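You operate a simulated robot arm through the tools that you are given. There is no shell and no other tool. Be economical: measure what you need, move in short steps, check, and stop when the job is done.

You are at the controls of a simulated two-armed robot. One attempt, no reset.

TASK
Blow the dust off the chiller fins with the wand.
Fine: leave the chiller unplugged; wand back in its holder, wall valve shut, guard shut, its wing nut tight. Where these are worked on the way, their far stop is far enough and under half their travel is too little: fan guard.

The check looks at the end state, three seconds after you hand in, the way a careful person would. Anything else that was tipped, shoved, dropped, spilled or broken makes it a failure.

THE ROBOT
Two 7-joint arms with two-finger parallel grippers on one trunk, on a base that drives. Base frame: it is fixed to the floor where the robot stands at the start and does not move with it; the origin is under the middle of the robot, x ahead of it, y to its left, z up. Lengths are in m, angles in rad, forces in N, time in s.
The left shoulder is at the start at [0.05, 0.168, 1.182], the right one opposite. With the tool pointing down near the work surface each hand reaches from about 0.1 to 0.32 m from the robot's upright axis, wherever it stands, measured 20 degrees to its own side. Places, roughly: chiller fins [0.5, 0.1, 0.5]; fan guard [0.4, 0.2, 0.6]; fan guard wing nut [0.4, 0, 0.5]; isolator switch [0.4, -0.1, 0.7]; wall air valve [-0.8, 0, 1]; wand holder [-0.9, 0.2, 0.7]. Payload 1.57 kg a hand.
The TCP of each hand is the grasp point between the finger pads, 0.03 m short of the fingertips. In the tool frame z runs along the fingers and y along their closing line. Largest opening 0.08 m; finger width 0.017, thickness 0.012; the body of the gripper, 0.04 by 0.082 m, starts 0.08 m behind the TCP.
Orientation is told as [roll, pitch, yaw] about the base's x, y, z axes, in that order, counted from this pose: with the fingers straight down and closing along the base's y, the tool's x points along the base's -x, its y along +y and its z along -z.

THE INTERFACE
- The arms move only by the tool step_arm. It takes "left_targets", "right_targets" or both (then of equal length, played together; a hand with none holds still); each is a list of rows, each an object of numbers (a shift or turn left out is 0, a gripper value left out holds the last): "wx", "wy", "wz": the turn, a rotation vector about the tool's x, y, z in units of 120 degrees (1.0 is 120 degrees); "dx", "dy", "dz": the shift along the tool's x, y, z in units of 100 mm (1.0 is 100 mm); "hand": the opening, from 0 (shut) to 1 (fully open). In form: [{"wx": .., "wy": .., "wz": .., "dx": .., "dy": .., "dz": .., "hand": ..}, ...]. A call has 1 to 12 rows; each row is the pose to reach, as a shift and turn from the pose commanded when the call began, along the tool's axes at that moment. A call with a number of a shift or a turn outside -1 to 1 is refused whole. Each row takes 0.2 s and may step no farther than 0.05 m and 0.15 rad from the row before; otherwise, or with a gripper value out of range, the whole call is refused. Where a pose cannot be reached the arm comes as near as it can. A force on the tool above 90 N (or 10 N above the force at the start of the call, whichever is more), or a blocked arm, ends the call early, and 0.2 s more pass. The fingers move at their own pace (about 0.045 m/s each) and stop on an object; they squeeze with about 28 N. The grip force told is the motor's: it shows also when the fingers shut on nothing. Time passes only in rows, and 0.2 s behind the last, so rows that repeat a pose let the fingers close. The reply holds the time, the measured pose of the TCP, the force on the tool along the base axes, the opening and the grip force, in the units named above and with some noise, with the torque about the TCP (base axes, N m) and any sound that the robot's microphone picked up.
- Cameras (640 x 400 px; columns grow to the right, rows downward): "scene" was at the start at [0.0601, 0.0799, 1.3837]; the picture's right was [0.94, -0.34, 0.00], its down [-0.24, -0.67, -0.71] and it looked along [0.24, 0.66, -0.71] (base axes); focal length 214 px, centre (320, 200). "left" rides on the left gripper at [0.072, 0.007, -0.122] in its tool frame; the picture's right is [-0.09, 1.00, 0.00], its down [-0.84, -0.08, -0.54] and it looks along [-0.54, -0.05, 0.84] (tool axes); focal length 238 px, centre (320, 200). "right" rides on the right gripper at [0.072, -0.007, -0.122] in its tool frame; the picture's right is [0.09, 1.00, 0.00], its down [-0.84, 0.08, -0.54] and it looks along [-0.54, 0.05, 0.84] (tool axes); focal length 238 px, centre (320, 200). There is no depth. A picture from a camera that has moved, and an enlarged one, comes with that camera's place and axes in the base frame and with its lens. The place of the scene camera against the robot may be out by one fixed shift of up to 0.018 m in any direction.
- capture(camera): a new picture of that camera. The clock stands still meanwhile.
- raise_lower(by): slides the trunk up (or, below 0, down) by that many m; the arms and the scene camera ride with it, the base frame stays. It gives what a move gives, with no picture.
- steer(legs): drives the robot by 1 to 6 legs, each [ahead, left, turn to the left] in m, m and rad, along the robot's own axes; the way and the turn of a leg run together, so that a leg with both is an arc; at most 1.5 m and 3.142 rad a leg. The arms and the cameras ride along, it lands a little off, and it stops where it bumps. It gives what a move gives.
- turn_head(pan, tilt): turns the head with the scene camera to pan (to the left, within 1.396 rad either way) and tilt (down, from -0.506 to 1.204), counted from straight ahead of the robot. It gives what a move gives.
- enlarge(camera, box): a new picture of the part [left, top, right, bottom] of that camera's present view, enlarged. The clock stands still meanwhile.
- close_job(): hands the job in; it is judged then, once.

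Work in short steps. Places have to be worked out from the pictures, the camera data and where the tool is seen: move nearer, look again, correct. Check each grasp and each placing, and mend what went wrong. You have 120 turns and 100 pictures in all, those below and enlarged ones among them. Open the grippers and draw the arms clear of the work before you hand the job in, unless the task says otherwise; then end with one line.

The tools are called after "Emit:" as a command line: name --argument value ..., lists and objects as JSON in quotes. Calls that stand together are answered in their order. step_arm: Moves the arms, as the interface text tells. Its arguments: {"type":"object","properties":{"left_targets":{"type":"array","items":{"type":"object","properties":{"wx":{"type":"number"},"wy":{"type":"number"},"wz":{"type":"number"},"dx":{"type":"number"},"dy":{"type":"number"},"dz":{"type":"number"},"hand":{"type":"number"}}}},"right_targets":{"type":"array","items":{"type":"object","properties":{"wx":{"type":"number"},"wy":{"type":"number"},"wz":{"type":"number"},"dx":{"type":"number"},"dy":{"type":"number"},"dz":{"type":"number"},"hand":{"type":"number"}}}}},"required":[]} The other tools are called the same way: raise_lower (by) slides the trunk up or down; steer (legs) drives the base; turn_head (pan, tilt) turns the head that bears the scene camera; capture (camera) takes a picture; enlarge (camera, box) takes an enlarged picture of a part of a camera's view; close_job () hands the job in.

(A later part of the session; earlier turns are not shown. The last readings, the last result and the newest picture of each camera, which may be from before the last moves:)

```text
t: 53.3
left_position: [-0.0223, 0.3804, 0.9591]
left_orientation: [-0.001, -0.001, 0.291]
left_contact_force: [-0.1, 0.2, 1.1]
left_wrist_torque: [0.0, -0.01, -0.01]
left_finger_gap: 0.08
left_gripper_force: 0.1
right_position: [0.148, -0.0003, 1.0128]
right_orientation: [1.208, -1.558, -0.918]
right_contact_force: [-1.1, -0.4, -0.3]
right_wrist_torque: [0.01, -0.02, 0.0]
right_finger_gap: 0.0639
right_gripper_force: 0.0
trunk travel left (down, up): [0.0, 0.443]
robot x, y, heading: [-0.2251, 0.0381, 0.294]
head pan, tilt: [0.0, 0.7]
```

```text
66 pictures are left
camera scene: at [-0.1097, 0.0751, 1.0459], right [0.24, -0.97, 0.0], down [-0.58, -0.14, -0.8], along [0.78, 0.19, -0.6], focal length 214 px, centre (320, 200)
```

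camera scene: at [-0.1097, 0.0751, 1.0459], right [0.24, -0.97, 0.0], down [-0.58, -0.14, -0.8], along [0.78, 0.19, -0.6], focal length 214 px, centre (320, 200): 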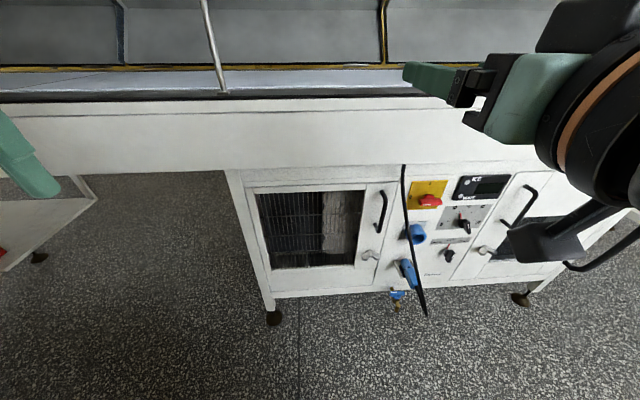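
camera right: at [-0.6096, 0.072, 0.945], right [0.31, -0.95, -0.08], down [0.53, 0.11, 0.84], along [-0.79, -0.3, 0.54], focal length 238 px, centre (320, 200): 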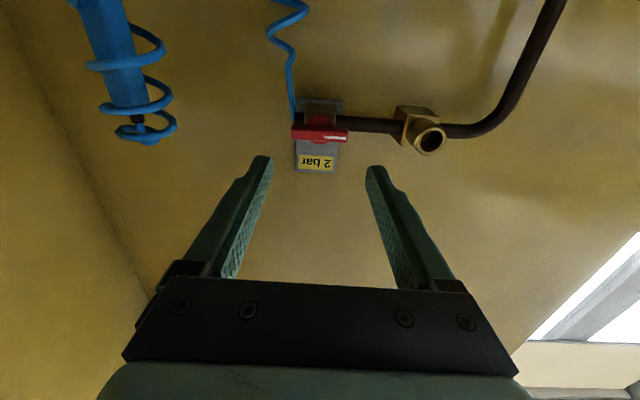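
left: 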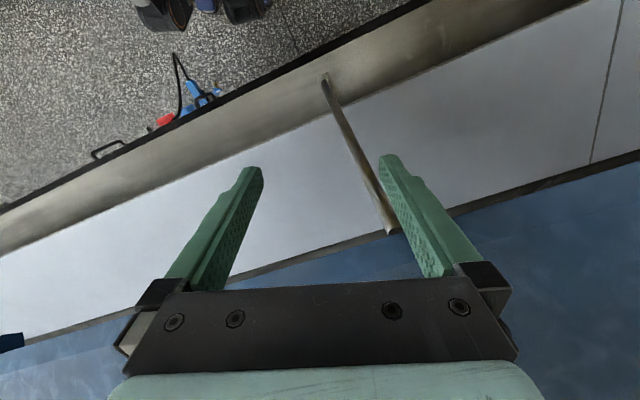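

The right arm crowds the head and is too high; I lower it in front of the chiller (about 0.5 m in 0.1 m calls).

Emit:
step_arm --right_targets '[{"dx": 0.45, "dy": -0.2}, {"dx": 0.9, "dy": -0.4}, {"dx": 1.0, "dy": -0.6}]'

Emit:
step_arm --right_targets '[{"dx": 0.45, "dy": 0}, {"dx": 0.9, "dy": 0}, {"dx": 1.0, "dy": 0}]'

Emit:
step_arm --right_targets '[{"dx": 0.45, "dy": 0}, {"dx": 0.9, "dy": 0}, {"dx": 1.0, "dy": 0}]'

Emit:
step_arm --right_targets '[{"dx": 0.45, "dy": 0}, {"dx": 0.9, "dy": 0}, {"dx": 1.0, "dy": 0}]'

Emit:
capture --camera "scene"

Emit:
capture --camera "right"

```text
t: 54.1
left_position: [-0.0239, 0.3797, 0.9605]
left_orientation: [0.001, 0.0, 0.291]
left_contact_force: [0.1, 0.1, 0.3]
left_wrist_torque: [-0.02, -0.02, -0.03]
left_finger_gap: 0.0797
left_gripper_force: 0.0
right_position: [0.2073, -0.0186, 0.9911]
right_orientation: [1.377, -1.553, -1.089]
right_contact_force: [-0.2, -0.2, 0.4]
right_wrist_torque: [-0.01, 0.03, -0.03]
right_finger_gap: 0.0638
right_gripper_force: 0.1
right hand out of reach, approached as far as the arm can: row 1, 2, 3
trunk travel left (down, up): [0.0, 0.443]
robot x, y, heading: [-0.2243, 0.0403, 0.293]
head pan, tilt: [0.0, 0.7]
```

```text
t: 54.9
left_position: [-0.0232, 0.3806, 0.961]
left_orientation: [-0.001, 0.001, 0.292]
left_contact_force: [0.1, 0.6, 0.7]
left_wrist_torque: [0.0, -0.02, -0.02]
left_finger_gap: 0.0799
left_gripper_force: 0.1
right_position: [0.2482, 0.0176, 0.9165]
right_orientation: [1.474, -1.552, -1.186]
right_contact_force: [0.3, -0.3, -0.2]
right_wrist_torque: [0.03, 0.01, -0.02]
right_finger_gap: 0.0639
right_gripper_force: 0.0
right hand out of reach, approached as far as the arm can: row 1, 2, 3
trunk travel left (down, up): [0.0, 0.443]
robot x, y, heading: [-0.2233, 0.0391, 0.29]
head pan, tilt: [0.0, 0.7]
```

```text
t: 55.7
left_position: [-0.0233, 0.381, 0.9597]
left_orientation: [0.0, 0.0, 0.291]
left_contact_force: [-0.6, 0.0, 0.4]
left_wrist_torque: [-0.05, -0.06, 0.0]
left_finger_gap: 0.0799
left_gripper_force: 0.0
right_position: [0.2577, 0.0331, 0.8138]
right_orientation: [1.576, -1.55, -1.286]
right_contact_force: [0.8, 1.1, 0.3]
right_wrist_torque: [-0.01, 0.0, -0.03]
right_finger_gap: 0.0642
right_gripper_force: 0.1
right hand out of reach, approached as far as the arm can: row 1, 2, 3
trunk travel left (down, up): [0.0, 0.443]
robot x, y, heading: [-0.2232, 0.0381, 0.294]
head pan, tilt: [0.0, 0.7]
```

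```text
t: 56.5
left_position: [-0.0234, 0.3802, 0.9607]
left_orientation: [0.0, 0.0, 0.291]
left_contact_force: [-0.5, -0.2, -0.6]
left_wrist_torque: [-0.01, -0.01, 0.0]
left_finger_gap: 0.0801
left_gripper_force: 0.1
right_position: [0.2419, 0.0578, 0.7352]
right_orientation: [1.4, -1.552, -1.114]
right_contact_force: [-0.2, -0.5, -0.2]
right_wrist_torque: [0.01, 0.0, 0.02]
right_finger_gap: 0.0638
right_gripper_force: 0.0
right hand out of reach, approached as far as the arm can: row 1, 2, 3
trunk travel left (down, up): [0.0, 0.443]
robot x, y, heading: [-0.2239, 0.0402, 0.291]
head pan, tilt: [0.0, 0.7]
```

```text
65 pictures are left
camera scene: at [-0.1129, 0.079, 1.041], right [0.29, -0.96, 0.0], down [-0.62, -0.19, -0.76], along [0.73, 0.22, -0.64], focal length 214 px, centre (320, 200)
```

scene: 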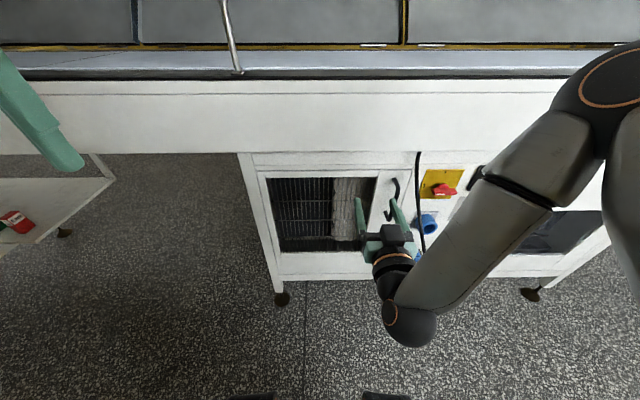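

```text
64 pictures are left
camera right: at [0.1246, 0.0187, 0.6635], right [-0.28, 0.96, -0.07], down [-0.53, -0.09, 0.84], along [0.8, 0.27, 0.54], focal length 238 px, centre (320, 200)
```

right: 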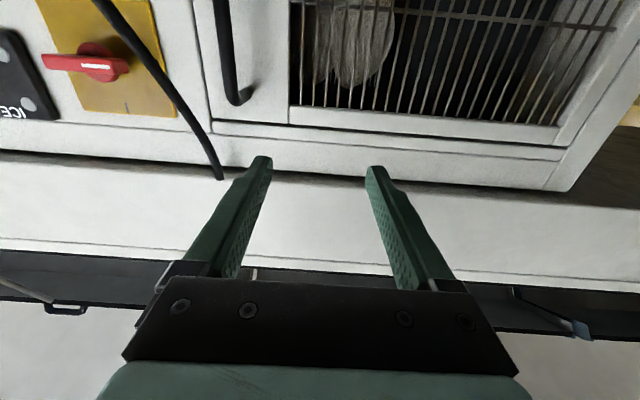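

The arm follows with small deviations. Continue lowering towards wing-nut height (~0.42), allowing it to settle.

Emit:
step_arm --right_targets '[{"dx": 0.3, "dy": -0.2}, {"dx": 0.6, "dy": -0.4}, {"dx": 1.0, "dy": -0.6}]'

Emit:
step_arm --right_targets '[{"dx": 0.3}, {"dx": 0.6}, {"dx": 1.0}]'

Emit:
capture --camera "right"

```text
t: 57.3
left_position: [-0.0238, 0.3804, 0.961]
left_orientation: [0.0, -0.001, 0.29]
left_contact_force: [-0.4, -0.4, -0.2]
left_wrist_torque: [-0.02, -0.01, 0.0]
left_finger_gap: 0.0799
left_gripper_force: 0.0
right_position: [0.2185, 0.0653, 0.6908]
right_orientation: [1.261, -1.549, -0.978]
right_contact_force: [0.1, 0.5, -0.3]
right_wrist_torque: [0.0, 0.01, -0.01]
right_finger_gap: 0.0641
right_gripper_force: 0.1
right hand out of reach, approached as far as the arm can: row 1, 2, 3
trunk travel left (down, up): [0.0, 0.443]
robot x, y, heading: [-0.2258, 0.0376, 0.297]
head pan, tilt: [0.0, 0.7]
```

```text
t: 58.1
left_position: [-0.0223, 0.3799, 0.9601]
left_orientation: [0.0, 0.0, 0.292]
left_contact_force: [0.1, -0.1, 0.0]
left_wrist_torque: [-0.04, 0.01, 0.01]
left_finger_gap: 0.0801
left_gripper_force: 0.0
right_position: [0.2156, 0.1098, 0.6322]
right_orientation: [1.17, -1.548, -0.887]
right_contact_force: [0.2, -0.4, 0.2]
right_wrist_torque: [0.01, 0.01, 0.02]
right_finger_gap: 0.0641
right_gripper_force: 0.1
right hand out of reach, approached as far as the arm can: row 1, 2, 3
trunk travel left (down, up): [0.0, 0.443]
robot x, y, heading: [-0.2255, 0.0368, 0.293]
head pan, tilt: [0.0, 0.7]
```

```text
63 pictures are left
camera right: at [0.0976, 0.0711, 0.563], right [-0.28, 0.96, -0.07], down [-0.53, -0.09, 0.84], along [0.8, 0.27, 0.53], focal length 238 px, centre (320, 200)
```

right: 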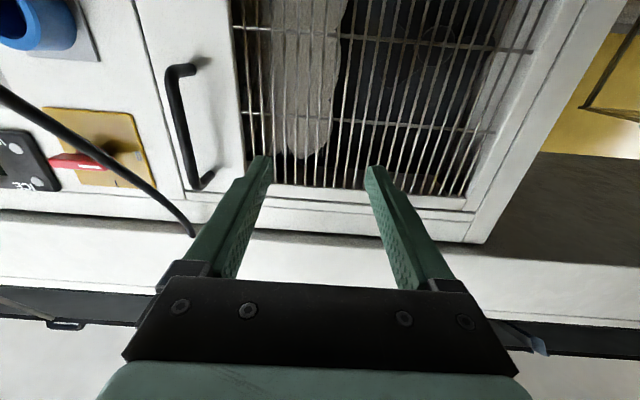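

Wrist limits pull the hand aside; nut is at ≈(0.408,0.016,0.457). I back the robot 0.15 m so the arm can reach flatter, then move the hand forward, right and down.

Emit:
steer --legs '[[-0.15, 0, 0.02]]'

Emit:
step_arm --right_targets '[{"dz": 0.3, "dy": -0.3}, {"dz": 0.6, "dy": -0.6, "dx": 0.1}, {"dz": 0.9, "dy": -0.8, "dx": 0.2}, {"dz": 1.0, "dy": -0.8, "dx": 0.5}]'

Emit:
step_arm --right_targets '[{"dz": 0.3, "dx": 0.2}, {"dz": 0.5, "dy": -0.2, "dx": 0.5}, {"dz": 0.5, "dy": -0.4, "dx": 0.9}]'

Emit:
capture --camera "right"

```text
t: 59.5
left_position: [-0.1755, 0.3389, 0.9608]
left_orientation: [0.001, 0.0, 0.313]
left_contact_force: [-0.9, -0.2, 0.6]
left_wrist_torque: [-0.01, -0.04, 0.02]
left_finger_gap: 0.0802
left_gripper_force: 0.1
right_position: [0.0701, 0.0737, 0.6345]
right_orientation: [1.155, -1.55, -0.851]
right_contact_force: [-0.3, 0.5, 0.0]
right_wrist_torque: [-0.01, -0.01, 0.02]
right_finger_gap: 0.0641
right_gripper_force: 0.0
trunk travel left (down, up): [0.0, 0.443]
robot x, y, heading: [-0.3713, -0.0055, 0.311]
head pan, tilt: [0.0, 0.7]
```

```text
t: 60.5
left_position: [-0.1738, 0.3382, 0.9622]
left_orientation: [0.0, 0.001, 0.312]
left_contact_force: [-0.9, -0.6, -0.5]
left_wrist_torque: [0.04, -0.01, 0.0]
left_finger_gap: 0.0799
left_gripper_force: 0.1
right_position: [0.1187, 0.0904, 0.6503]
right_orientation: [0.919, -1.547, -0.628]
right_contact_force: [1.0, 0.4, 0.8]
right_wrist_torque: [-0.01, -0.02, 0.05]
right_finger_gap: 0.064
right_gripper_force: 0.1
right hand out of reach, approached as far as the arm can: row 1, 2, 3, 4
trunk travel left (down, up): [0.0, 0.443]
robot x, y, heading: [-0.3657, -0.0031, 0.308]
head pan, tilt: [0.0, 0.7]
```

```text
t: 61.3
left_position: [-0.175, 0.3405, 0.9608]
left_orientation: [-0.001, 0.001, 0.314]
left_contact_force: [0.3, 0.1, 0.5]
left_wrist_torque: [0.01, 0.01, 0.0]
left_finger_gap: 0.0802
left_gripper_force: 0.0
right_position: [0.1371, 0.119, 0.6381]
right_orientation: [1.028, -1.549, -0.729]
right_contact_force: [-0.1, 0.1, 0.7]
right_wrist_torque: [-0.01, 0.02, -0.04]
right_finger_gap: 0.0641
right_gripper_force: 0.1
right hand out of reach, approached as far as the arm can: row 1, 2, 3
trunk travel left (down, up): [0.0, 0.443]
robot x, y, heading: [-0.369, -0.0057, 0.31]
head pan, tilt: [0.0, 0.7]
```

```text
62 pictures are left
camera right: at [0.0201, 0.0774, 0.5684], right [-0.29, 0.95, -0.07], down [-0.53, -0.1, 0.84], along [0.8, 0.29, 0.53], focal length 238 px, centre (320, 200)
```

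right: 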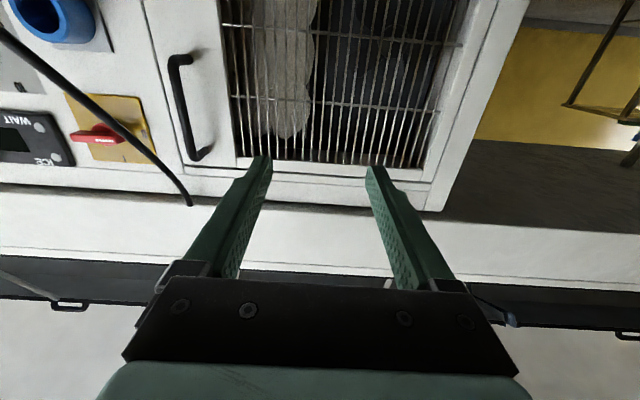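

The arm seems jammed against a joint limit. Look at its posture.

Emit:
capture --camera "scene"

```text
61 pictures are left
camera scene: at [-0.2577, 0.0365, 1.041], right [0.31, -0.95, 0.0], down [-0.61, -0.2, -0.76], along [0.73, 0.24, -0.64], focal length 214 px, centre (320, 200)
```

scene: 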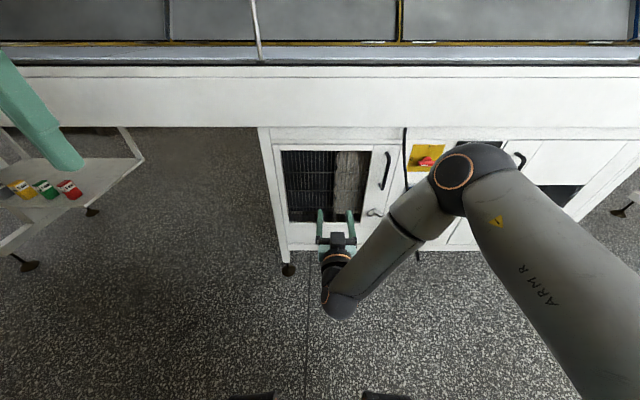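

The arm is over-folded (shoulder too near hand height). Raising the trunk ~0.17 will let it hang straighter; then lower the hand again.

Emit:
raise_lower --by 0.18

Emit:
step_arm --right_targets '[{"dx": 0.25, "dy": -0.2}, {"dx": 0.5, "dy": -0.4}, {"dx": 0.75, "dy": -0.6}, {"dx": 1.0, "dy": -0.8}]'

Emit:
step_arm --right_targets '[{"dx": 0.25, "dy": -0.2}, {"dx": 0.5, "dy": -0.4}, {"dx": 0.75, "dy": -0.6}, {"dx": 1.0, "dy": -0.8}]'

Emit:
capture --camera "scene"

```text
t: 63.3
left_position: [-0.1744, 0.3384, 1.14]
left_orientation: [0.0, -0.001, 0.313]
left_contact_force: [0.1, -0.1, -1.1]
left_wrist_torque: [0.02, -0.03, 0.0]
left_finger_gap: 0.0801
left_gripper_force: 0.0
right_position: [0.1374, 0.1173, 0.8183]
right_orientation: [1.02, -1.548, -0.721]
right_contact_force: [-0.7, 0.5, 0.4]
right_wrist_torque: [-0.03, -0.03, -0.03]
right_finger_gap: 0.0642
right_gripper_force: 0.0
trunk travel left (down, up): [-0.18, 0.263]
robot x, y, heading: [-0.3723, -0.0066, 0.313]
head pan, tilt: [0.0, 0.7]
```

```text
t: 64.3
left_position: [-0.1751, 0.3382, 1.1416]
left_orientation: [0.0, 0.0, 0.312]
left_contact_force: [-0.3, 0.3, -0.3]
left_wrist_torque: [0.03, 0.05, -0.02]
left_finger_gap: 0.08
left_gripper_force: 0.1
right_position: [0.1177, 0.1177, 0.7986]
right_orientation: [0.89, -1.547, -0.596]
right_contact_force: [-0.4, 0.1, 0.7]
right_wrist_torque: [-0.01, -0.02, 0.01]
right_finger_gap: 0.0641
right_gripper_force: 0.0
right hand out of reach, approached as far as the arm can: row 1, 2, 3, 4
trunk travel left (down, up): [-0.18, 0.263]
robot x, y, heading: [-0.3662, -0.0046, 0.314]
head pan, tilt: [0.0, 0.7]
```

```text
t: 65.3
left_position: [-0.175, 0.3385, 1.1398]
left_orientation: [0.0, 0.0, 0.313]
left_contact_force: [0.0, -0.2, -0.5]
left_wrist_torque: [0.01, 0.03, -0.02]
left_finger_gap: 0.08
left_gripper_force: 0.1
right_position: [0.1024, 0.1173, 0.7902]
right_orientation: [0.897, -1.546, -0.603]
right_contact_force: [0.6, -0.9, 0.0]
right_wrist_torque: [-0.02, -0.02, -0.02]
right_finger_gap: 0.064
right_gripper_force: 0.0
right hand out of reach, approached as far as the arm can: row 1, 2, 3, 4
trunk travel left (down, up): [-0.18, 0.263]
robot x, y, heading: [-0.3696, -0.0052, 0.311]
head pan, tilt: [0.0, 0.7]
```

```text
60 pictures are left
camera scene: at [-0.2577, 0.0365, 1.221], right [0.31, -0.95, 0.0], down [-0.61, -0.2, -0.76], along [0.73, 0.24, -0.64], focal length 214 px, centre (320, 200)
```

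scene: 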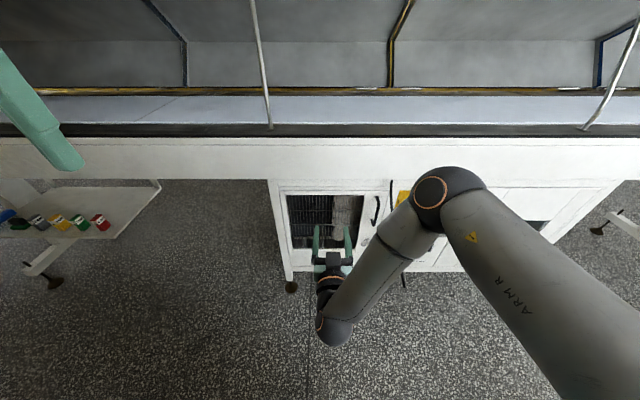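

I'll unfold: return the right hand to pointing down, move it right, then lower, and only then pitch it forward.

Emit:
step_arm --right_targets '[{"wy": 0.068}, {"wy": 0.136}, {"wy": 0.204}, {"wy": 0.272}, {"wy": 0.34}, {"wy": 0.408}, {"wy": 0.476}, {"wy": 0.544}, {"wy": 0.612}, {"wy": 0.68}, {"wy": 0.74}]'

Emit:
capture --camera "scene"

```text
t: 67.7
left_position: [-0.1741, 0.3388, 1.1405]
left_orientation: [-0.001, 0.0, 0.312]
left_contact_force: [0.7, 0.4, -0.1]
left_wrist_torque: [0.01, 0.0, 0.01]
left_finger_gap: 0.08
left_gripper_force: 0.1
right_position: [0.1055, 0.119, 0.7918]
right_orientation: [0.018, -0.007, 0.299]
right_contact_force: [0.2, 0.1, 0.6]
right_wrist_torque: [-0.01, 0.01, 0.02]
right_finger_gap: 0.0641
right_gripper_force: 0.1
trunk travel left (down, up): [-0.18, 0.263]
robot x, y, heading: [-0.3684, -0.007, 0.313]
head pan, tilt: [0.0, 0.7]
```

```text
59 pictures are left
camera scene: at [-0.2576, 0.0366, 1.221], right [0.31, -0.95, 0.0], down [-0.61, -0.2, -0.76], along [0.73, 0.24, -0.64], focal length 214 px, centre (320, 200)
```

scene: 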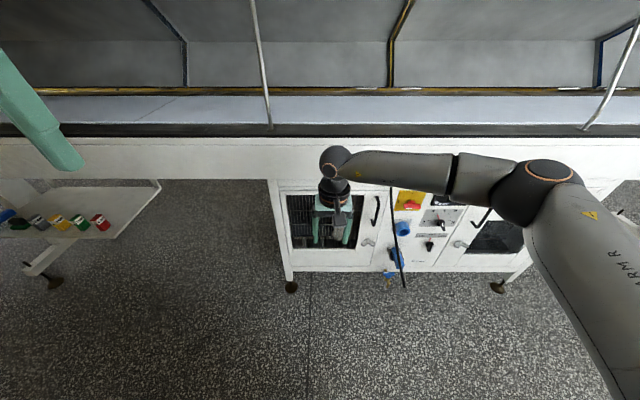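

Free again. Move right 0.2 m and lower to about z=0.6.

Emit:
step_arm --right_targets '[{"dy": -0.4}, {"dy": -0.8}, {"dy": -1.0, "dz": 0.3}, {"dy": -1.0, "dz": 0.7}, {"dy": -1.0, "dz": 1.0}]'

Emit:
step_arm --right_targets '[{"dy": -0.4, "dx": 0.2}, {"dy": -0.8, "dx": 0.3}, {"dy": -1.0, "dz": 0.3, "dx": 0.5}, {"dy": -1.0, "dz": 0.7, "dx": 0.5}, {"dy": -1.0, "dz": 1.0, "dx": 0.5}]'

Emit:
capture --camera "scene"

```text
t: 68.9
left_position: [-0.1737, 0.3394, 1.1412]
left_orientation: [0.0, -0.001, 0.314]
left_contact_force: [0.3, -0.4, 0.2]
left_wrist_torque: [-0.01, 0.02, 0.0]
left_finger_gap: 0.0801
left_gripper_force: 0.1
right_position: [0.1354, 0.0266, 0.6912]
right_orientation: [0.019, -0.011, 0.298]
right_contact_force: [-0.1, -0.5, 0.5]
right_wrist_torque: [-0.01, 0.0, 0.02]
right_finger_gap: 0.0641
right_gripper_force: 0.1
trunk travel left (down, up): [-0.18, 0.263]
robot x, y, heading: [-0.3673, -0.0071, 0.311]
head pan, tilt: [0.0, 0.7]
```

```text
t: 70.1
left_position: [-0.1744, 0.3398, 1.1399]
left_orientation: [0.0, 0.0, 0.314]
left_contact_force: [0.2, 0.0, -0.5]
left_wrist_torque: [0.0, 0.04, -0.02]
left_finger_gap: 0.0799
left_gripper_force: 0.0
right_position: [0.1152, -0.0816, 0.5855]
right_orientation: [0.02, -0.009, 0.299]
right_contact_force: [0.2, -0.1, 0.1]
right_wrist_torque: [0.01, -0.02, 0.02]
right_finger_gap: 0.0638
right_gripper_force: 0.1
trunk travel left (down, up): [-0.18, 0.263]
robot x, y, heading: [-0.3702, -0.0083, 0.313]
head pan, tilt: [0.0, 0.7]
```

```text
58 pictures are left
camera scene: at [-0.2576, 0.0365, 1.221], right [0.31, -0.95, 0.0], down [-0.61, -0.2, -0.76], along [0.73, 0.24, -0.64], focal length 214 px, centre (320, 200)
```

scene: 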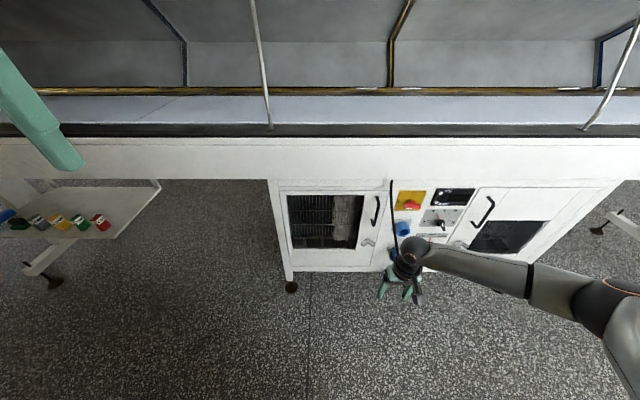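

Good posture. Now pitch forward while moving 0.1 m ahead.

Emit:
step_arm --right_targets '[{"wy": -0.068, "dx": -0.1}, {"wy": -0.136, "dx": -0.2}, {"wy": -0.204, "dx": -0.3}, {"wy": -0.272, "dx": -0.4}, {"wy": -0.34, "dx": -0.5}, {"wy": -0.408, "dx": -0.6}, {"wy": -0.476, "dx": -0.7}, {"wy": -0.544, "dx": -0.8}, {"wy": -0.612, "dx": -0.9}, {"wy": -0.68, "dx": -1.0}, {"wy": -0.745, "dx": -1.0}]'

Emit:
capture --camera "scene"

```text
t: 72.5
left_position: [-0.1743, 0.3376, 1.1402]
left_orientation: [0.0, 0.0, 0.313]
left_contact_force: [-0.4, -0.6, -0.4]
left_wrist_torque: [0.0, 0.04, -0.01]
left_finger_gap: 0.0801
left_gripper_force: 0.1
right_position: [0.2563, -0.1265, 0.567]
right_orientation: [1.049, -1.497, -0.696]
right_contact_force: [0.3, 1.1, 0.4]
right_wrist_torque: [0.01, -0.01, -0.02]
right_finger_gap: 0.0639
right_gripper_force: 0.1
right hand out of reach, approached as far as the arm can: row 5, 6, 7, 8, 9, 10, 11
trunk travel left (down, up): [-0.18, 0.263]
robot x, y, heading: [-0.3683, -0.0018, 0.314]
head pan, tilt: [0.0, 0.7]
```

```text
57 pictures are left
camera scene: at [-0.2578, 0.0363, 1.221], right [0.31, -0.95, 0.0], down [-0.61, -0.2, -0.77], along [0.73, 0.24, -0.64], focal length 214 px, centre (320, 200)
```

scene: 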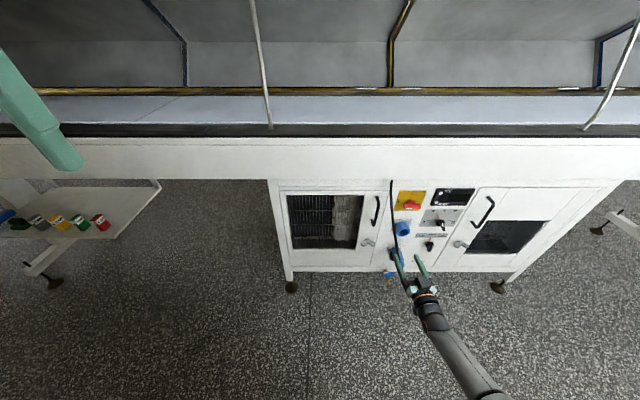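

Now the elbow hangs behind the hand. Test the motion: lower 0.1 and shift left 0.08.

Emit:
step_arm --right_targets '[{"dx": 0.3}, {"dx": 0.6}, {"dx": 0.9, "dy": 0.3}, {"dx": 1.0, "dy": 0.6}, {"dx": 1.0, "dy": 0.8}]'

Emit:
capture --camera "right"

```text
t: 73.7
left_position: [-0.1748, 0.3391, 1.1408]
left_orientation: [-0.003, -0.001, 0.313]
left_contact_force: [-0.2, 1.1, -0.1]
left_wrist_torque: [-0.01, 0.01, -0.01]
left_finger_gap: 0.0799
left_gripper_force: 0.0
right_position: [0.2361, -0.0903, 0.502]
right_orientation: [1.052, -1.499, -0.697]
right_contact_force: [0.5, 0.7, -0.3]
right_wrist_torque: [-0.01, 0.02, -0.01]
right_finger_gap: 0.0641
right_gripper_force: 0.1
right hand out of reach, approached as far as the arm can: row 3, 4, 5
trunk travel left (down, up): [-0.18, 0.263]
robot x, y, heading: [-0.3702, -0.0023, 0.31]
head pan, tilt: [0.0, 0.7]
```

```text
56 pictures are left
camera right: at [0.1179, -0.1355, 0.4349], right [-0.35, 0.94, -0.03], down [-0.49, -0.16, 0.86], along [0.8, 0.31, 0.51], focal length 238 px, centre (320, 200)
```

right: 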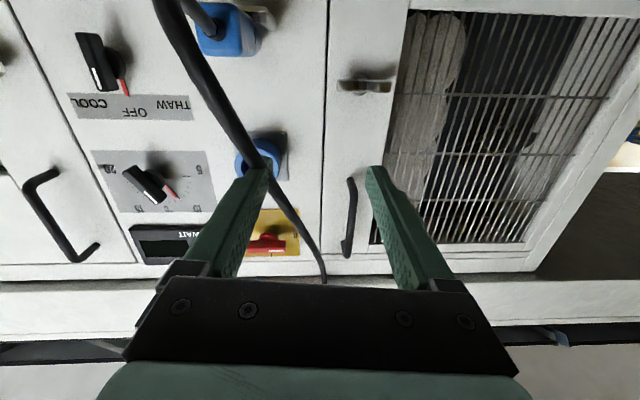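

Nut ≈(0.406,0.03,0.461), wings horizontal. I lower the trunk 0.045 and strafe left 0.06, then roll the hand +90° to grip the wings from above/below.

Emit:
raise_lower --by -0.045

Emit:
steer --legs '[[0, 0.06, 0]]'

Emit:
step_arm --right_targets '[{"wz": 0.07}, {"wz": 0.14}, {"wz": 0.21}, {"wz": 0.28}, {"wz": 0.35}, {"wz": 0.42}, {"wz": 0.49}, {"wz": 0.56}, {"wz": 0.63}, {"wz": 0.7}, {"wz": 0.75}]'

Emit:
capture --camera "right"

```text
t: 74.6
left_position: [-0.1753, 0.3391, 1.0962]
left_orientation: [0.0, 0.001, 0.312]
left_contact_force: [0.0, 0.5, 0.2]
left_wrist_torque: [0.0, 0.0, -0.02]
left_finger_gap: 0.08
left_gripper_force: 0.0
right_position: [0.2355, -0.0921, 0.4575]
right_orientation: [1.045, -1.495, -0.689]
right_contact_force: [-0.7, -0.1, 0.1]
right_wrist_torque: [0.03, -0.02, -0.01]
right_finger_gap: 0.064
right_gripper_force: 0.0
trunk travel left (down, up): [-0.135, 0.308]
robot x, y, heading: [-0.371, -0.0057, 0.309]
head pan, tilt: [0.0, 0.7]
```

```text
t: 75.5
left_position: [-0.1906, 0.3949, 1.0953]
left_orientation: [0.0, 0.0, 0.312]
left_contact_force: [-0.3, 0.1, 0.1]
left_wrist_torque: [-0.02, -0.04, 0.0]
left_finger_gap: 0.0798
left_gripper_force: 0.1
right_position: [0.2173, -0.035, 0.4576]
right_orientation: [1.042, -1.496, -0.686]
right_contact_force: [-0.1, 0.0, 0.1]
right_wrist_torque: [0.02, 0.0, -0.02]
right_finger_gap: 0.064
right_gripper_force: 0.1
trunk travel left (down, up): [-0.135, 0.308]
robot x, y, heading: [-0.3895, 0.0514, 0.314]
head pan, tilt: [0.0, 0.7]
```

```text
t: 77.9
left_position: [-0.1913, 0.3956, 1.0955]
left_orientation: [-0.001, 0.0, 0.313]
left_contact_force: [-1.1, 0.1, 0.2]
left_wrist_torque: [0.01, -0.03, 0.01]
left_finger_gap: 0.0798
left_gripper_force: 0.0
right_position: [0.2168, -0.0361, 0.4569]
right_orientation: [1.533, 0.069, -1.216]
right_contact_force: [0.0, 0.2, -0.9]
right_wrist_torque: [0.0, 0.03, 0.02]
right_finger_gap: 0.0642
right_gripper_force: 0.0
trunk travel left (down, up): [-0.135, 0.308]
robot x, y, heading: [-0.3897, 0.0526, 0.308]
head pan, tilt: [0.0, 0.7]
```

```text
55 pictures are left
camera right: at [0.0764, -0.0104, 0.4603], right [0.03, 0.04, 1.0], down [-0.21, -0.98, 0.04], along [0.98, -0.22, -0.02], focal length 238 px, centre (320, 200)
```

right: 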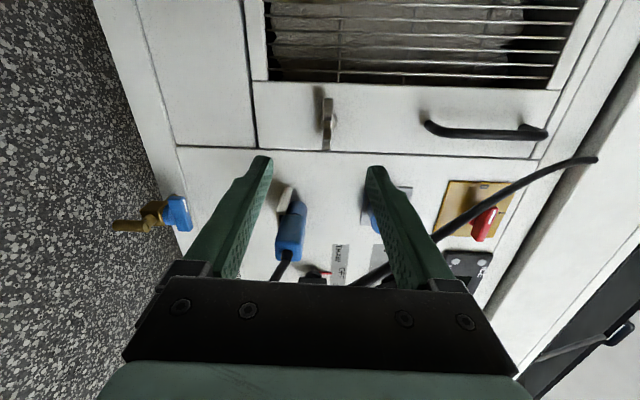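

Nut seen at ≈(0.40,0.018,0.459). Drive 0.1 m ahead and correct the hand by 13 mm right, 10 mm up; open fingers fully.

Emit:
steer --legs '[[0.1, 0, 0]]'

Emit:
step_arm --right_targets '[{"dx": -0.13, "dy": 0.1, "hand": 1}, {"dx": -0.13, "dy": 0.1, "hand": 1}]'

Emit:
capture --camera "right"

```text
t: 79.1
left_position: [-0.0963, 0.4256, 1.0949]
left_orientation: [0.001, -0.001, 0.31]
left_contact_force: [-0.2, 0.1, -0.1]
left_wrist_torque: [-0.02, 0.01, 0.01]
left_finger_gap: 0.0798
left_gripper_force: 0.1
right_position: [0.3121, -0.0075, 0.4566]
right_orientation: [1.533, 0.064, -1.219]
right_contact_force: [-0.1, 0.2, -0.1]
right_wrist_torque: [-0.03, 0.0, 0.02]
right_finger_gap: 0.0641
right_gripper_force: 0.0
trunk travel left (down, up): [-0.135, 0.308]
robot x, y, heading: [-0.2935, 0.0778, 0.311]
head pan, tilt: [0.0, 0.7]
```

```text
t: 79.7
left_position: [-0.0971, 0.4253, 1.0957]
left_orientation: [0.0, 0.0, 0.308]
left_contact_force: [-0.6, 0.0, 0.0]
left_wrist_torque: [0.0, -0.01, 0.0]
left_finger_gap: 0.0803
left_gripper_force: 0.0
right_position: [0.3172, -0.0212, 0.4667]
right_orientation: [1.534, 0.066, -1.219]
right_contact_force: [-0.1, 0.2, 0.4]
right_wrist_torque: [0.01, 0.0, -0.03]
right_finger_gap: 0.0797
right_gripper_force: 0.0
trunk travel left (down, up): [-0.135, 0.308]
robot x, y, heading: [-0.2907, 0.0826, 0.313]
head pan, tilt: [0.0, 0.7]
```

```text
54 pictures are left
camera right: at [0.1764, 0.006, 0.4692], right [0.03, 0.04, 1.0], down [-0.22, -0.98, 0.04], along [0.98, -0.22, -0.02], focal length 238 px, centre (320, 200)
```

right: 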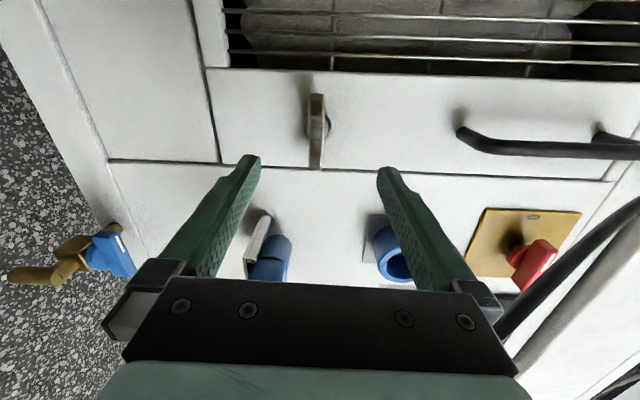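

Nut centre ≈(0.403,0.021,0.459), wing span ~65 mm. Advance 75 mm with 10 mm left correction and close on it.

Emit:
step_arm --right_targets '[{"dx": 0.1, "dy": -0.04, "dz": 0.2}, {"dx": 0.1, "dy": -0.04, "dz": 0.5}, {"dx": 0.1, "dy": -0.04, "dz": 0.75}, {"dx": 0.1, "dy": -0.04, "dz": 0.75, "hand": 0}, {"dx": 0.1, "dy": -0.04, "dz": 0.75, "hand": 0}, {"dx": 0.1, "dy": -0.04, "dz": 0.75, "hand": 0}, {"dx": 0.1, "dy": -0.04, "dz": 0.75, "hand": 0}]'

Emit:
capture --camera "right"

```text
t: 81.3
left_position: [-0.0914, 0.4249, 1.0941]
left_orientation: [0.001, 0.006, 0.309]
left_contact_force: [-0.6, -0.9, 0.1]
left_wrist_torque: [0.0, 0.04, 0.0]
left_finger_gap: 0.0801
left_gripper_force: 0.1
right_position: [0.3594, 0.0105, 0.4748]
right_orientation: [1.486, 0.067, -1.223]
right_contact_force: [3.5, 5.5, -55.3]
right_wrist_torque: [-0.68, 0.26, -0.77]
right_finger_gap: 0.0406
right_gripper_force: 27.6
right hand out of reach, approached as far as the arm can: row 1, 2, 3, 4, 5, 6, 7
trunk travel left (down, up): [-0.135, 0.308]
robot x, y, heading: [-0.2941, 0.0816, 0.307]
head pan, tilt: [0.0, 0.7]
```

```text
53 pictures are left
camera right: at [0.2183, 0.0365, 0.4841], right [0.07, 0.05, 1.0], down [-0.21, -0.97, 0.07], along [0.97, -0.22, -0.06], focal length 238 px, centre (320, 200)
```

right: 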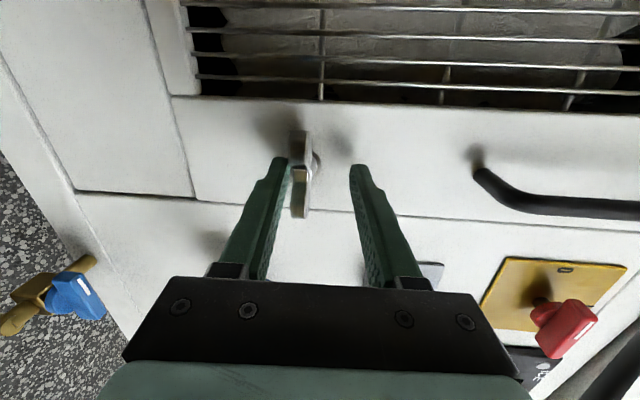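

The hand came out ~12 mm too high (reach limit) and presses the nut from below. Open and back off.

Emit:
step_arm --right_targets '[{"hand": 1}, {"hand": 1}, {"dz": -0.3}, {"dz": -0.6}]'

Emit:
raise_lower --by -0.04

Emit:
capture --camera "right"

```text
t: 82.3
left_position: [-0.0965, 0.4255, 1.0953]
left_orientation: [0.002, 0.0, 0.31]
left_contact_force: [-0.4, -0.7, 0.2]
left_wrist_torque: [-0.01, 0.0, -0.01]
left_finger_gap: 0.0802
left_gripper_force: 0.1
right_position: [0.3277, -0.0089, 0.4668]
right_orientation: [1.536, 0.064, -1.22]
right_contact_force: [-0.3, -0.5, -0.1]
right_wrist_torque: [0.02, 0.03, 0.03]
right_finger_gap: 0.0799
right_gripper_force: 0.0
right hand out of reach, approached as far as the arm can: row 3, 4
trunk travel left (down, up): [-0.135, 0.308]
robot x, y, heading: [-0.2926, 0.0815, 0.312]
head pan, tilt: [0.0, 0.7]
```

```text
t: 83.1
left_position: [-0.0969, 0.4253, 1.0559]
left_orientation: [0.001, 0.002, 0.311]
left_contact_force: [-0.3, 0.0, -0.1]
left_wrist_torque: [-0.03, 0.03, -0.04]
left_finger_gap: 0.0798
left_gripper_force: 0.1
right_position: [0.3267, -0.0089, 0.4262]
right_orientation: [1.535, 0.066, -1.221]
right_contact_force: [-0.6, 0.5, 0.5]
right_wrist_torque: [0.02, 0.03, -0.01]
right_finger_gap: 0.08
right_gripper_force: 0.1
trunk travel left (down, up): [-0.095, 0.348]
robot x, y, heading: [-0.2924, 0.0778, 0.313]
head pan, tilt: [0.0, 0.7]
```

```text
52 pictures are left
camera right: at [0.1863, 0.0172, 0.4296], right [0.03, 0.04, 1.0], down [-0.22, -0.98, 0.04], along [0.98, -0.22, -0.02], focal length 238 px, centre (320, 200)
```

right: 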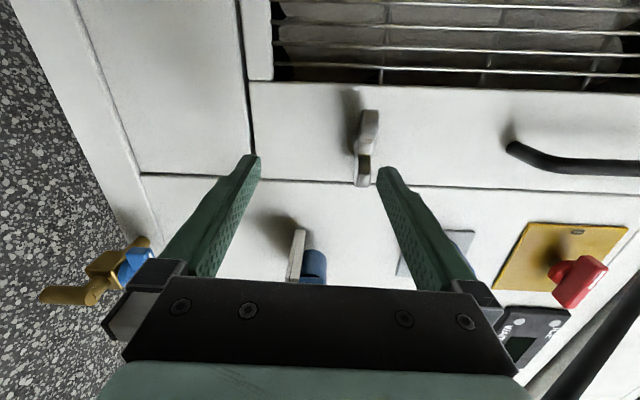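

Nut centre ≈(0.400,0.018,0.461). Raise 37 mm, then advance 60 mm, check before closing.

Emit:
step_arm --right_targets '[{"dx": 0.02, "dy": 0.37}, {"dx": 0.02, "dy": 0.37, "dz": 0.3}, {"dx": 0.02, "dy": 0.37, "dz": 0.6}, {"dx": 0.02, "dy": 0.37, "dz": 0.6}]'

Emit:
capture --camera "right"

```text
t: 84.1
left_position: [-0.0984, 0.425, 1.0569]
left_orientation: [0.001, -0.002, 0.31]
left_contact_force: [0.6, -0.3, -0.6]
left_wrist_torque: [0.02, -0.03, 0.03]
left_finger_gap: 0.0802
left_gripper_force: 0.1
right_position: [0.3765, 0.0077, 0.4619]
right_orientation: [1.528, 0.064, -1.222]
right_contact_force: [-54.2, -13.7, 0.8]
right_wrist_torque: [0.61, -2.57, -0.47]
right_finger_gap: 0.0783
right_gripper_force: 0.0
right hand out of reach, approached as far as the arm can: row 1, 2, 3, 4
trunk travel left (down, up): [-0.095, 0.348]
robot x, y, heading: [-0.2965, 0.0816, 0.31]
head pan, tilt: [0.0, 0.7]
```

```text
51 pictures are left
camera right: at [0.2356, 0.0343, 0.4661], right [0.03, 0.04, 1.0], down [-0.22, -0.97, 0.05], along [0.98, -0.22, -0.02], focal length 238 px, centre (320, 200)
```

right: 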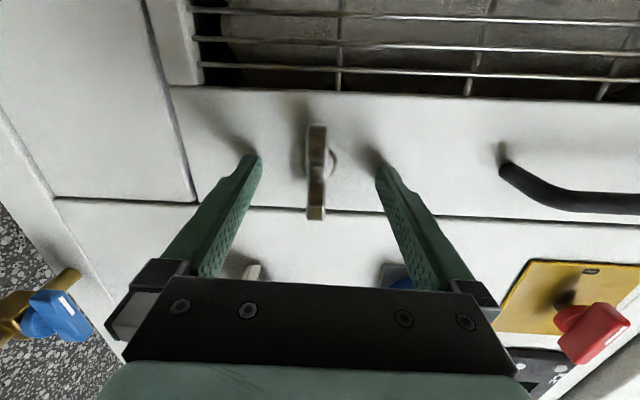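

Tips touch the door face (n≈0.39), centring looks good. Back off 12 mm and close on the nut.

Emit:
step_arm --right_targets '[{"dz": -0.12}, {"dz": -0.12, "hand": 0}, {"dz": -0.12, "hand": 0}, {"dz": -0.12, "hand": 0}, {"dz": -0.12, "hand": 0}, {"dz": -0.12, "hand": 0}]'

Emit:
capture --camera "right"

```text
t: 85.5
left_position: [-0.0991, 0.425, 1.0574]
left_orientation: [-0.001, -0.004, 0.31]
left_contact_force: [-0.3, -0.8, 0.0]
left_wrist_torque: [0.02, -0.01, -0.01]
left_finger_gap: 0.0799
left_gripper_force: 0.0
right_position: [0.3696, 0.0127, 0.4601]
right_orientation: [1.536, 0.083, -1.218]
right_contact_force: [0.4, -0.5, 32.3]
right_wrist_torque: [0.23, -0.85, 0.08]
right_finger_gap: 0.018
right_gripper_force: 26.5
right hand out of reach, approached as far as the arm can: row 1, 2
trunk travel left (down, up): [-0.095, 0.348]
robot x, y, heading: [-0.2913, 0.0791, 0.31]
head pan, tilt: [0.0, 0.7]
```

```text
50 pictures are left
camera right: at [0.2278, 0.0381, 0.4655], right [0.03, 0.02, 1.0], down [-0.22, -0.98, 0.03], along [0.98, -0.22, -0.03], focal length 238 px, centre (320, 200)
```

right: 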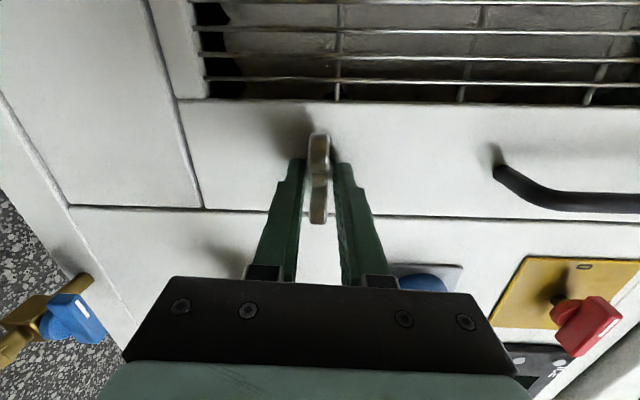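

Nut gripped (18 mm). Turn counter-clockwise to loosen, in small steps.

Emit:
step_arm --right_targets '[{"dy": 0.03, "wz": -0.06}, {"dy": 0.03, "wz": -0.12}, {"dy": 0.03, "wz": -0.18}, {"dy": 0.03, "wz": -0.24}, {"dy": 0.03, "wz": -0.3}, {"dy": 0.03, "wz": -0.36}]'

Emit:
capture --camera "right"

```text
t: 86.9
left_position: [-0.0958, 0.4245, 1.055]
left_orientation: [0.0, 0.001, 0.307]
left_contact_force: [0.3, -0.1, 0.9]
left_wrist_torque: [0.0, 0.03, 0.0]
left_finger_gap: 0.0797
left_gripper_force: 0.1
right_position: [0.3675, 0.0087, 0.4618]
right_orientation: [1.502, -0.69, -1.168]
right_contact_force: [-14.9, 12.4, -21.2]
right_wrist_torque: [0.0, 0.25, 0.39]
right_finger_gap: 0.0175
right_gripper_force: 32.5
trunk travel left (down, up): [-0.095, 0.348]
robot x, y, heading: [-0.2923, 0.0776, 0.305]
head pan, tilt: [0.0, 0.7]
```

```text
49 pictures are left
camera right: at [0.2312, 0.0132, 0.4186], right [-0.21, 0.67, 0.71], down [-0.27, -0.74, 0.62], along [0.94, -0.06, 0.34], focal length 238 px, centre (320, 200)
```

right: 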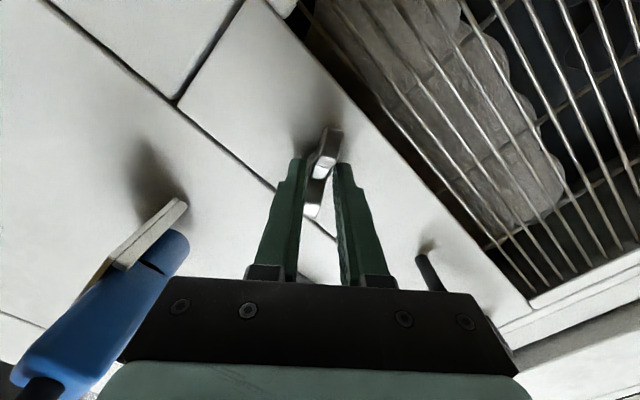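

It turns freely with the hand. Continue.

Emit:
step_arm --right_targets '[{"wz": -0.06}, {"wz": -0.12}, {"wz": -0.18}, {"wz": -0.24}, {"wz": -0.3}, {"wz": -0.36}, {"wz": -0.42}]'

Emit:
capture --camera "right"

```text
t: 88.5
left_position: [-0.0965, 0.4251, 1.0556]
left_orientation: [-0.001, 0.0, 0.31]
left_contact_force: [0.2, 0.5, 0.9]
left_wrist_torque: [0.01, 0.0, 0.02]
left_finger_gap: 0.08
left_gripper_force: 0.0
right_position: [0.3679, 0.0085, 0.4645]
right_orientation: [0.917, -1.494, -0.557]
right_contact_force: [-25.7, 12.7, -11.8]
right_wrist_torque: [-0.09, 0.54, 0.4]
right_finger_gap: 0.0177
right_gripper_force: 32.0
right hand out of reach, approached as far as the arm can: row 7
trunk travel left (down, up): [-0.095, 0.348]
robot x, y, heading: [-0.297, 0.0836, 0.309]
head pan, tilt: [0.0, 0.7]
```

```text
48 pictures are left
camera right: at [0.2498, -0.037, 0.3981], right [-0.36, 0.93, -0.03], down [-0.48, -0.15, 0.86], along [0.8, 0.32, 0.5], focal length 238 px, centre (320, 200)
```

right: 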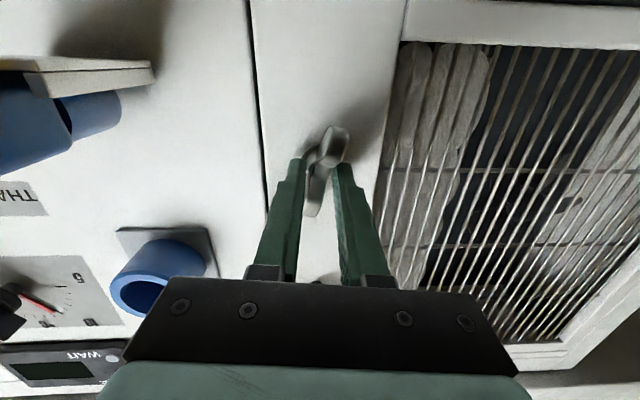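

About 80° done. Continue further to find the loosened stop.

Emit:
step_arm --right_targets '[{"wz": -0.06}, {"wz": -0.12}, {"wz": -0.18}, {"wz": -0.24}, {"wz": -0.3}, {"wz": -0.36}, {"wz": -0.42}]'

Emit:
capture --camera "right"

```text
t: 90.0
left_position: [-0.0985, 0.4266, 1.0556]
left_orientation: [0.0, 0.0, 0.312]
left_contact_force: [-0.4, 0.3, -0.1]
left_wrist_torque: [0.02, -0.01, -0.01]
left_finger_gap: 0.0797
left_gripper_force: 0.0
right_position: [0.3698, 0.0054, 0.4752]
right_orientation: [-0.958, -1.349, 1.531]
right_contact_force: [0.4, 5.1, -1.3]
right_wrist_torque: [0.21, 0.9, -0.4]
right_finger_gap: 0.0249
right_gripper_force: 37.1
right hand out of reach, approached as far as the arm can: row 1, 2, 3, 4, 5, 6, 7
trunk travel left (down, up): [-0.095, 0.348]
robot x, y, heading: [-0.2949, 0.0825, 0.31]
head pan, tilt: [0.0, 0.7]
stopped in row 7 (right hand): the force on the tool passed its limit (the readings are from after the stop); the commanded pose is now the measured one
```

```text
47 pictures are left
camera right: at [0.2697, -0.0798, 0.4221], right [-0.54, 0.8, -0.27], down [-0.49, -0.04, 0.87], along [0.68, 0.6, 0.41], focal length 238 px, centre (320, 200)
```

right: 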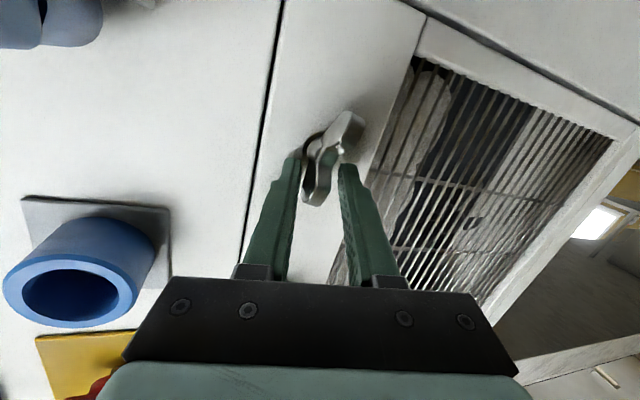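

The hand hit its own limit; nut looks close to vertical. Release, back off, and inspect.

Emit:
step_arm --right_targets '[{"hand": 1}, {"hand": 1}, {"dz": -0.3}, {"dz": -0.6, "wx": -0.05}, {"dz": -0.8, "wx": -0.1}, {"dz": -0.8, "wx": -0.15}]'

Emit:
capture --camera "right"

```text
t: 91.4
left_position: [-0.0979, 0.4253, 1.0562]
left_orientation: [0.0, 0.0, 0.313]
left_contact_force: [0.0, 0.4, 0.4]
left_wrist_torque: [-0.02, -0.01, 0.02]
left_finger_gap: 0.0799
left_gripper_force: 0.1
right_position: [0.3052, -0.0382, 0.4848]
right_orientation: [-0.665, -1.347, 1.553]
right_contact_force: [0.5, -0.8, -0.3]
right_wrist_torque: [0.02, 0.0, -0.02]
right_finger_gap: 0.0803
right_gripper_force: 0.1
right hand out of reach, approached as far as the arm can: row 3
trunk travel left (down, up): [-0.095, 0.348]
robot x, y, heading: [-0.2965, 0.0828, 0.309]
head pan, tilt: [0.0, 0.7]
```

```text
46 pictures are left
camera right: at [0.2313, -0.1499, 0.4382], right [-0.77, 0.59, -0.23], down [-0.4, -0.18, 0.9], along [0.49, 0.79, 0.37], focal length 238 px, centre (320, 200)
```

right: 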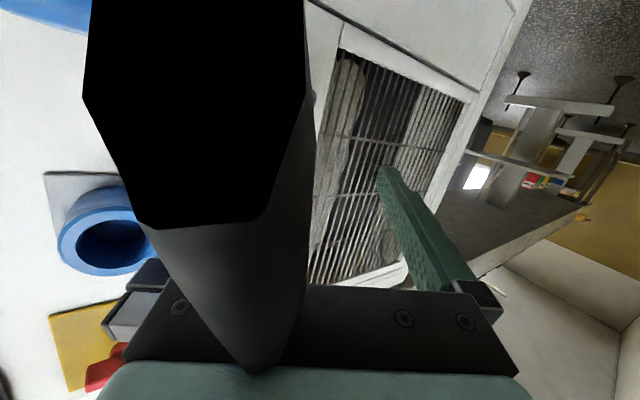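

I turned the wrong way and the cord is near the camera. Undo the yaw gently.

Emit:
step_arm --right_targets '[{"wx": 0.05}, {"wx": 0.1}, {"wx": 0.15}, {"wx": 0.2}, {"wx": 0.25}]'

Emit:
capture --camera "right"

Emit:
capture --camera "scene"

```text
t: 92.6
left_position: [-0.0983, 0.425, 1.0565]
left_orientation: [0.0, 0.0, 0.311]
left_contact_force: [-0.6, 0.0, -0.8]
left_wrist_torque: [0.0, 0.03, 0.0]
left_finger_gap: 0.08
left_gripper_force: 0.0
right_position: [0.3261, -0.0638, 0.4862]
right_orientation: [-0.983, -1.358, 1.518]
right_contact_force: [0.5, 0.6, -0.2]
right_wrist_torque: [0.01, -0.01, 0.01]
right_finger_gap: 0.0796
right_gripper_force: 0.0
right hand out of reach, approached as far as the arm can: row 3, 4, 5
trunk travel left (down, up): [-0.095, 0.348]
robot x, y, heading: [-0.291, 0.0811, 0.311]
head pan, tilt: [0.0, 0.7]
```

```text
45 pictures are left
camera right: at [0.2214, -0.1446, 0.4317], right [-0.51, 0.82, -0.26], down [-0.5, -0.03, 0.87], along [0.7, 0.57, 0.42], focal length 238 px, centre (320, 200)
```

right: 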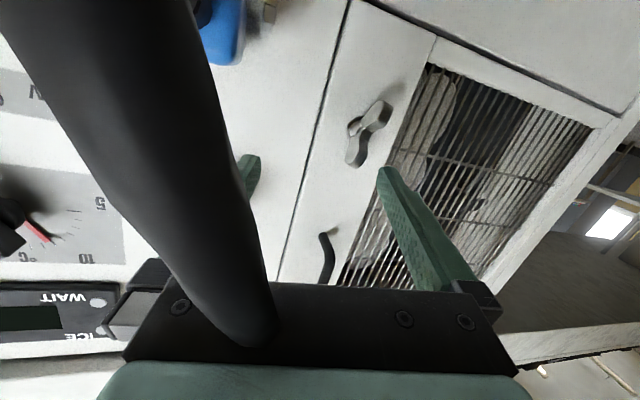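

```text
44 pictures are left
camera scene: at [-0.1818, 0.1232, 1.136], right [0.31, -0.95, 0.0], down [-0.61, -0.2, -0.76], along [0.73, 0.24, -0.64], focal length 214 px, centre (320, 200)
```

scene: 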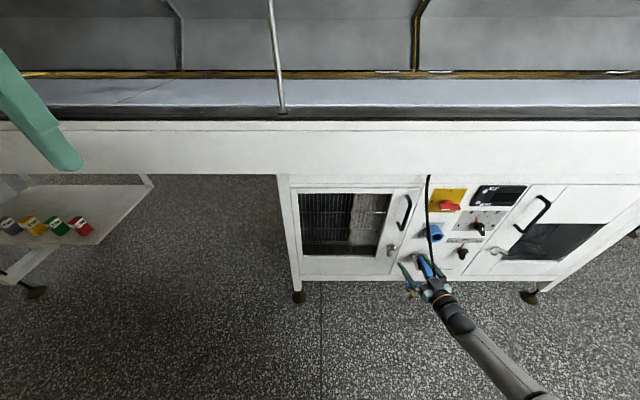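

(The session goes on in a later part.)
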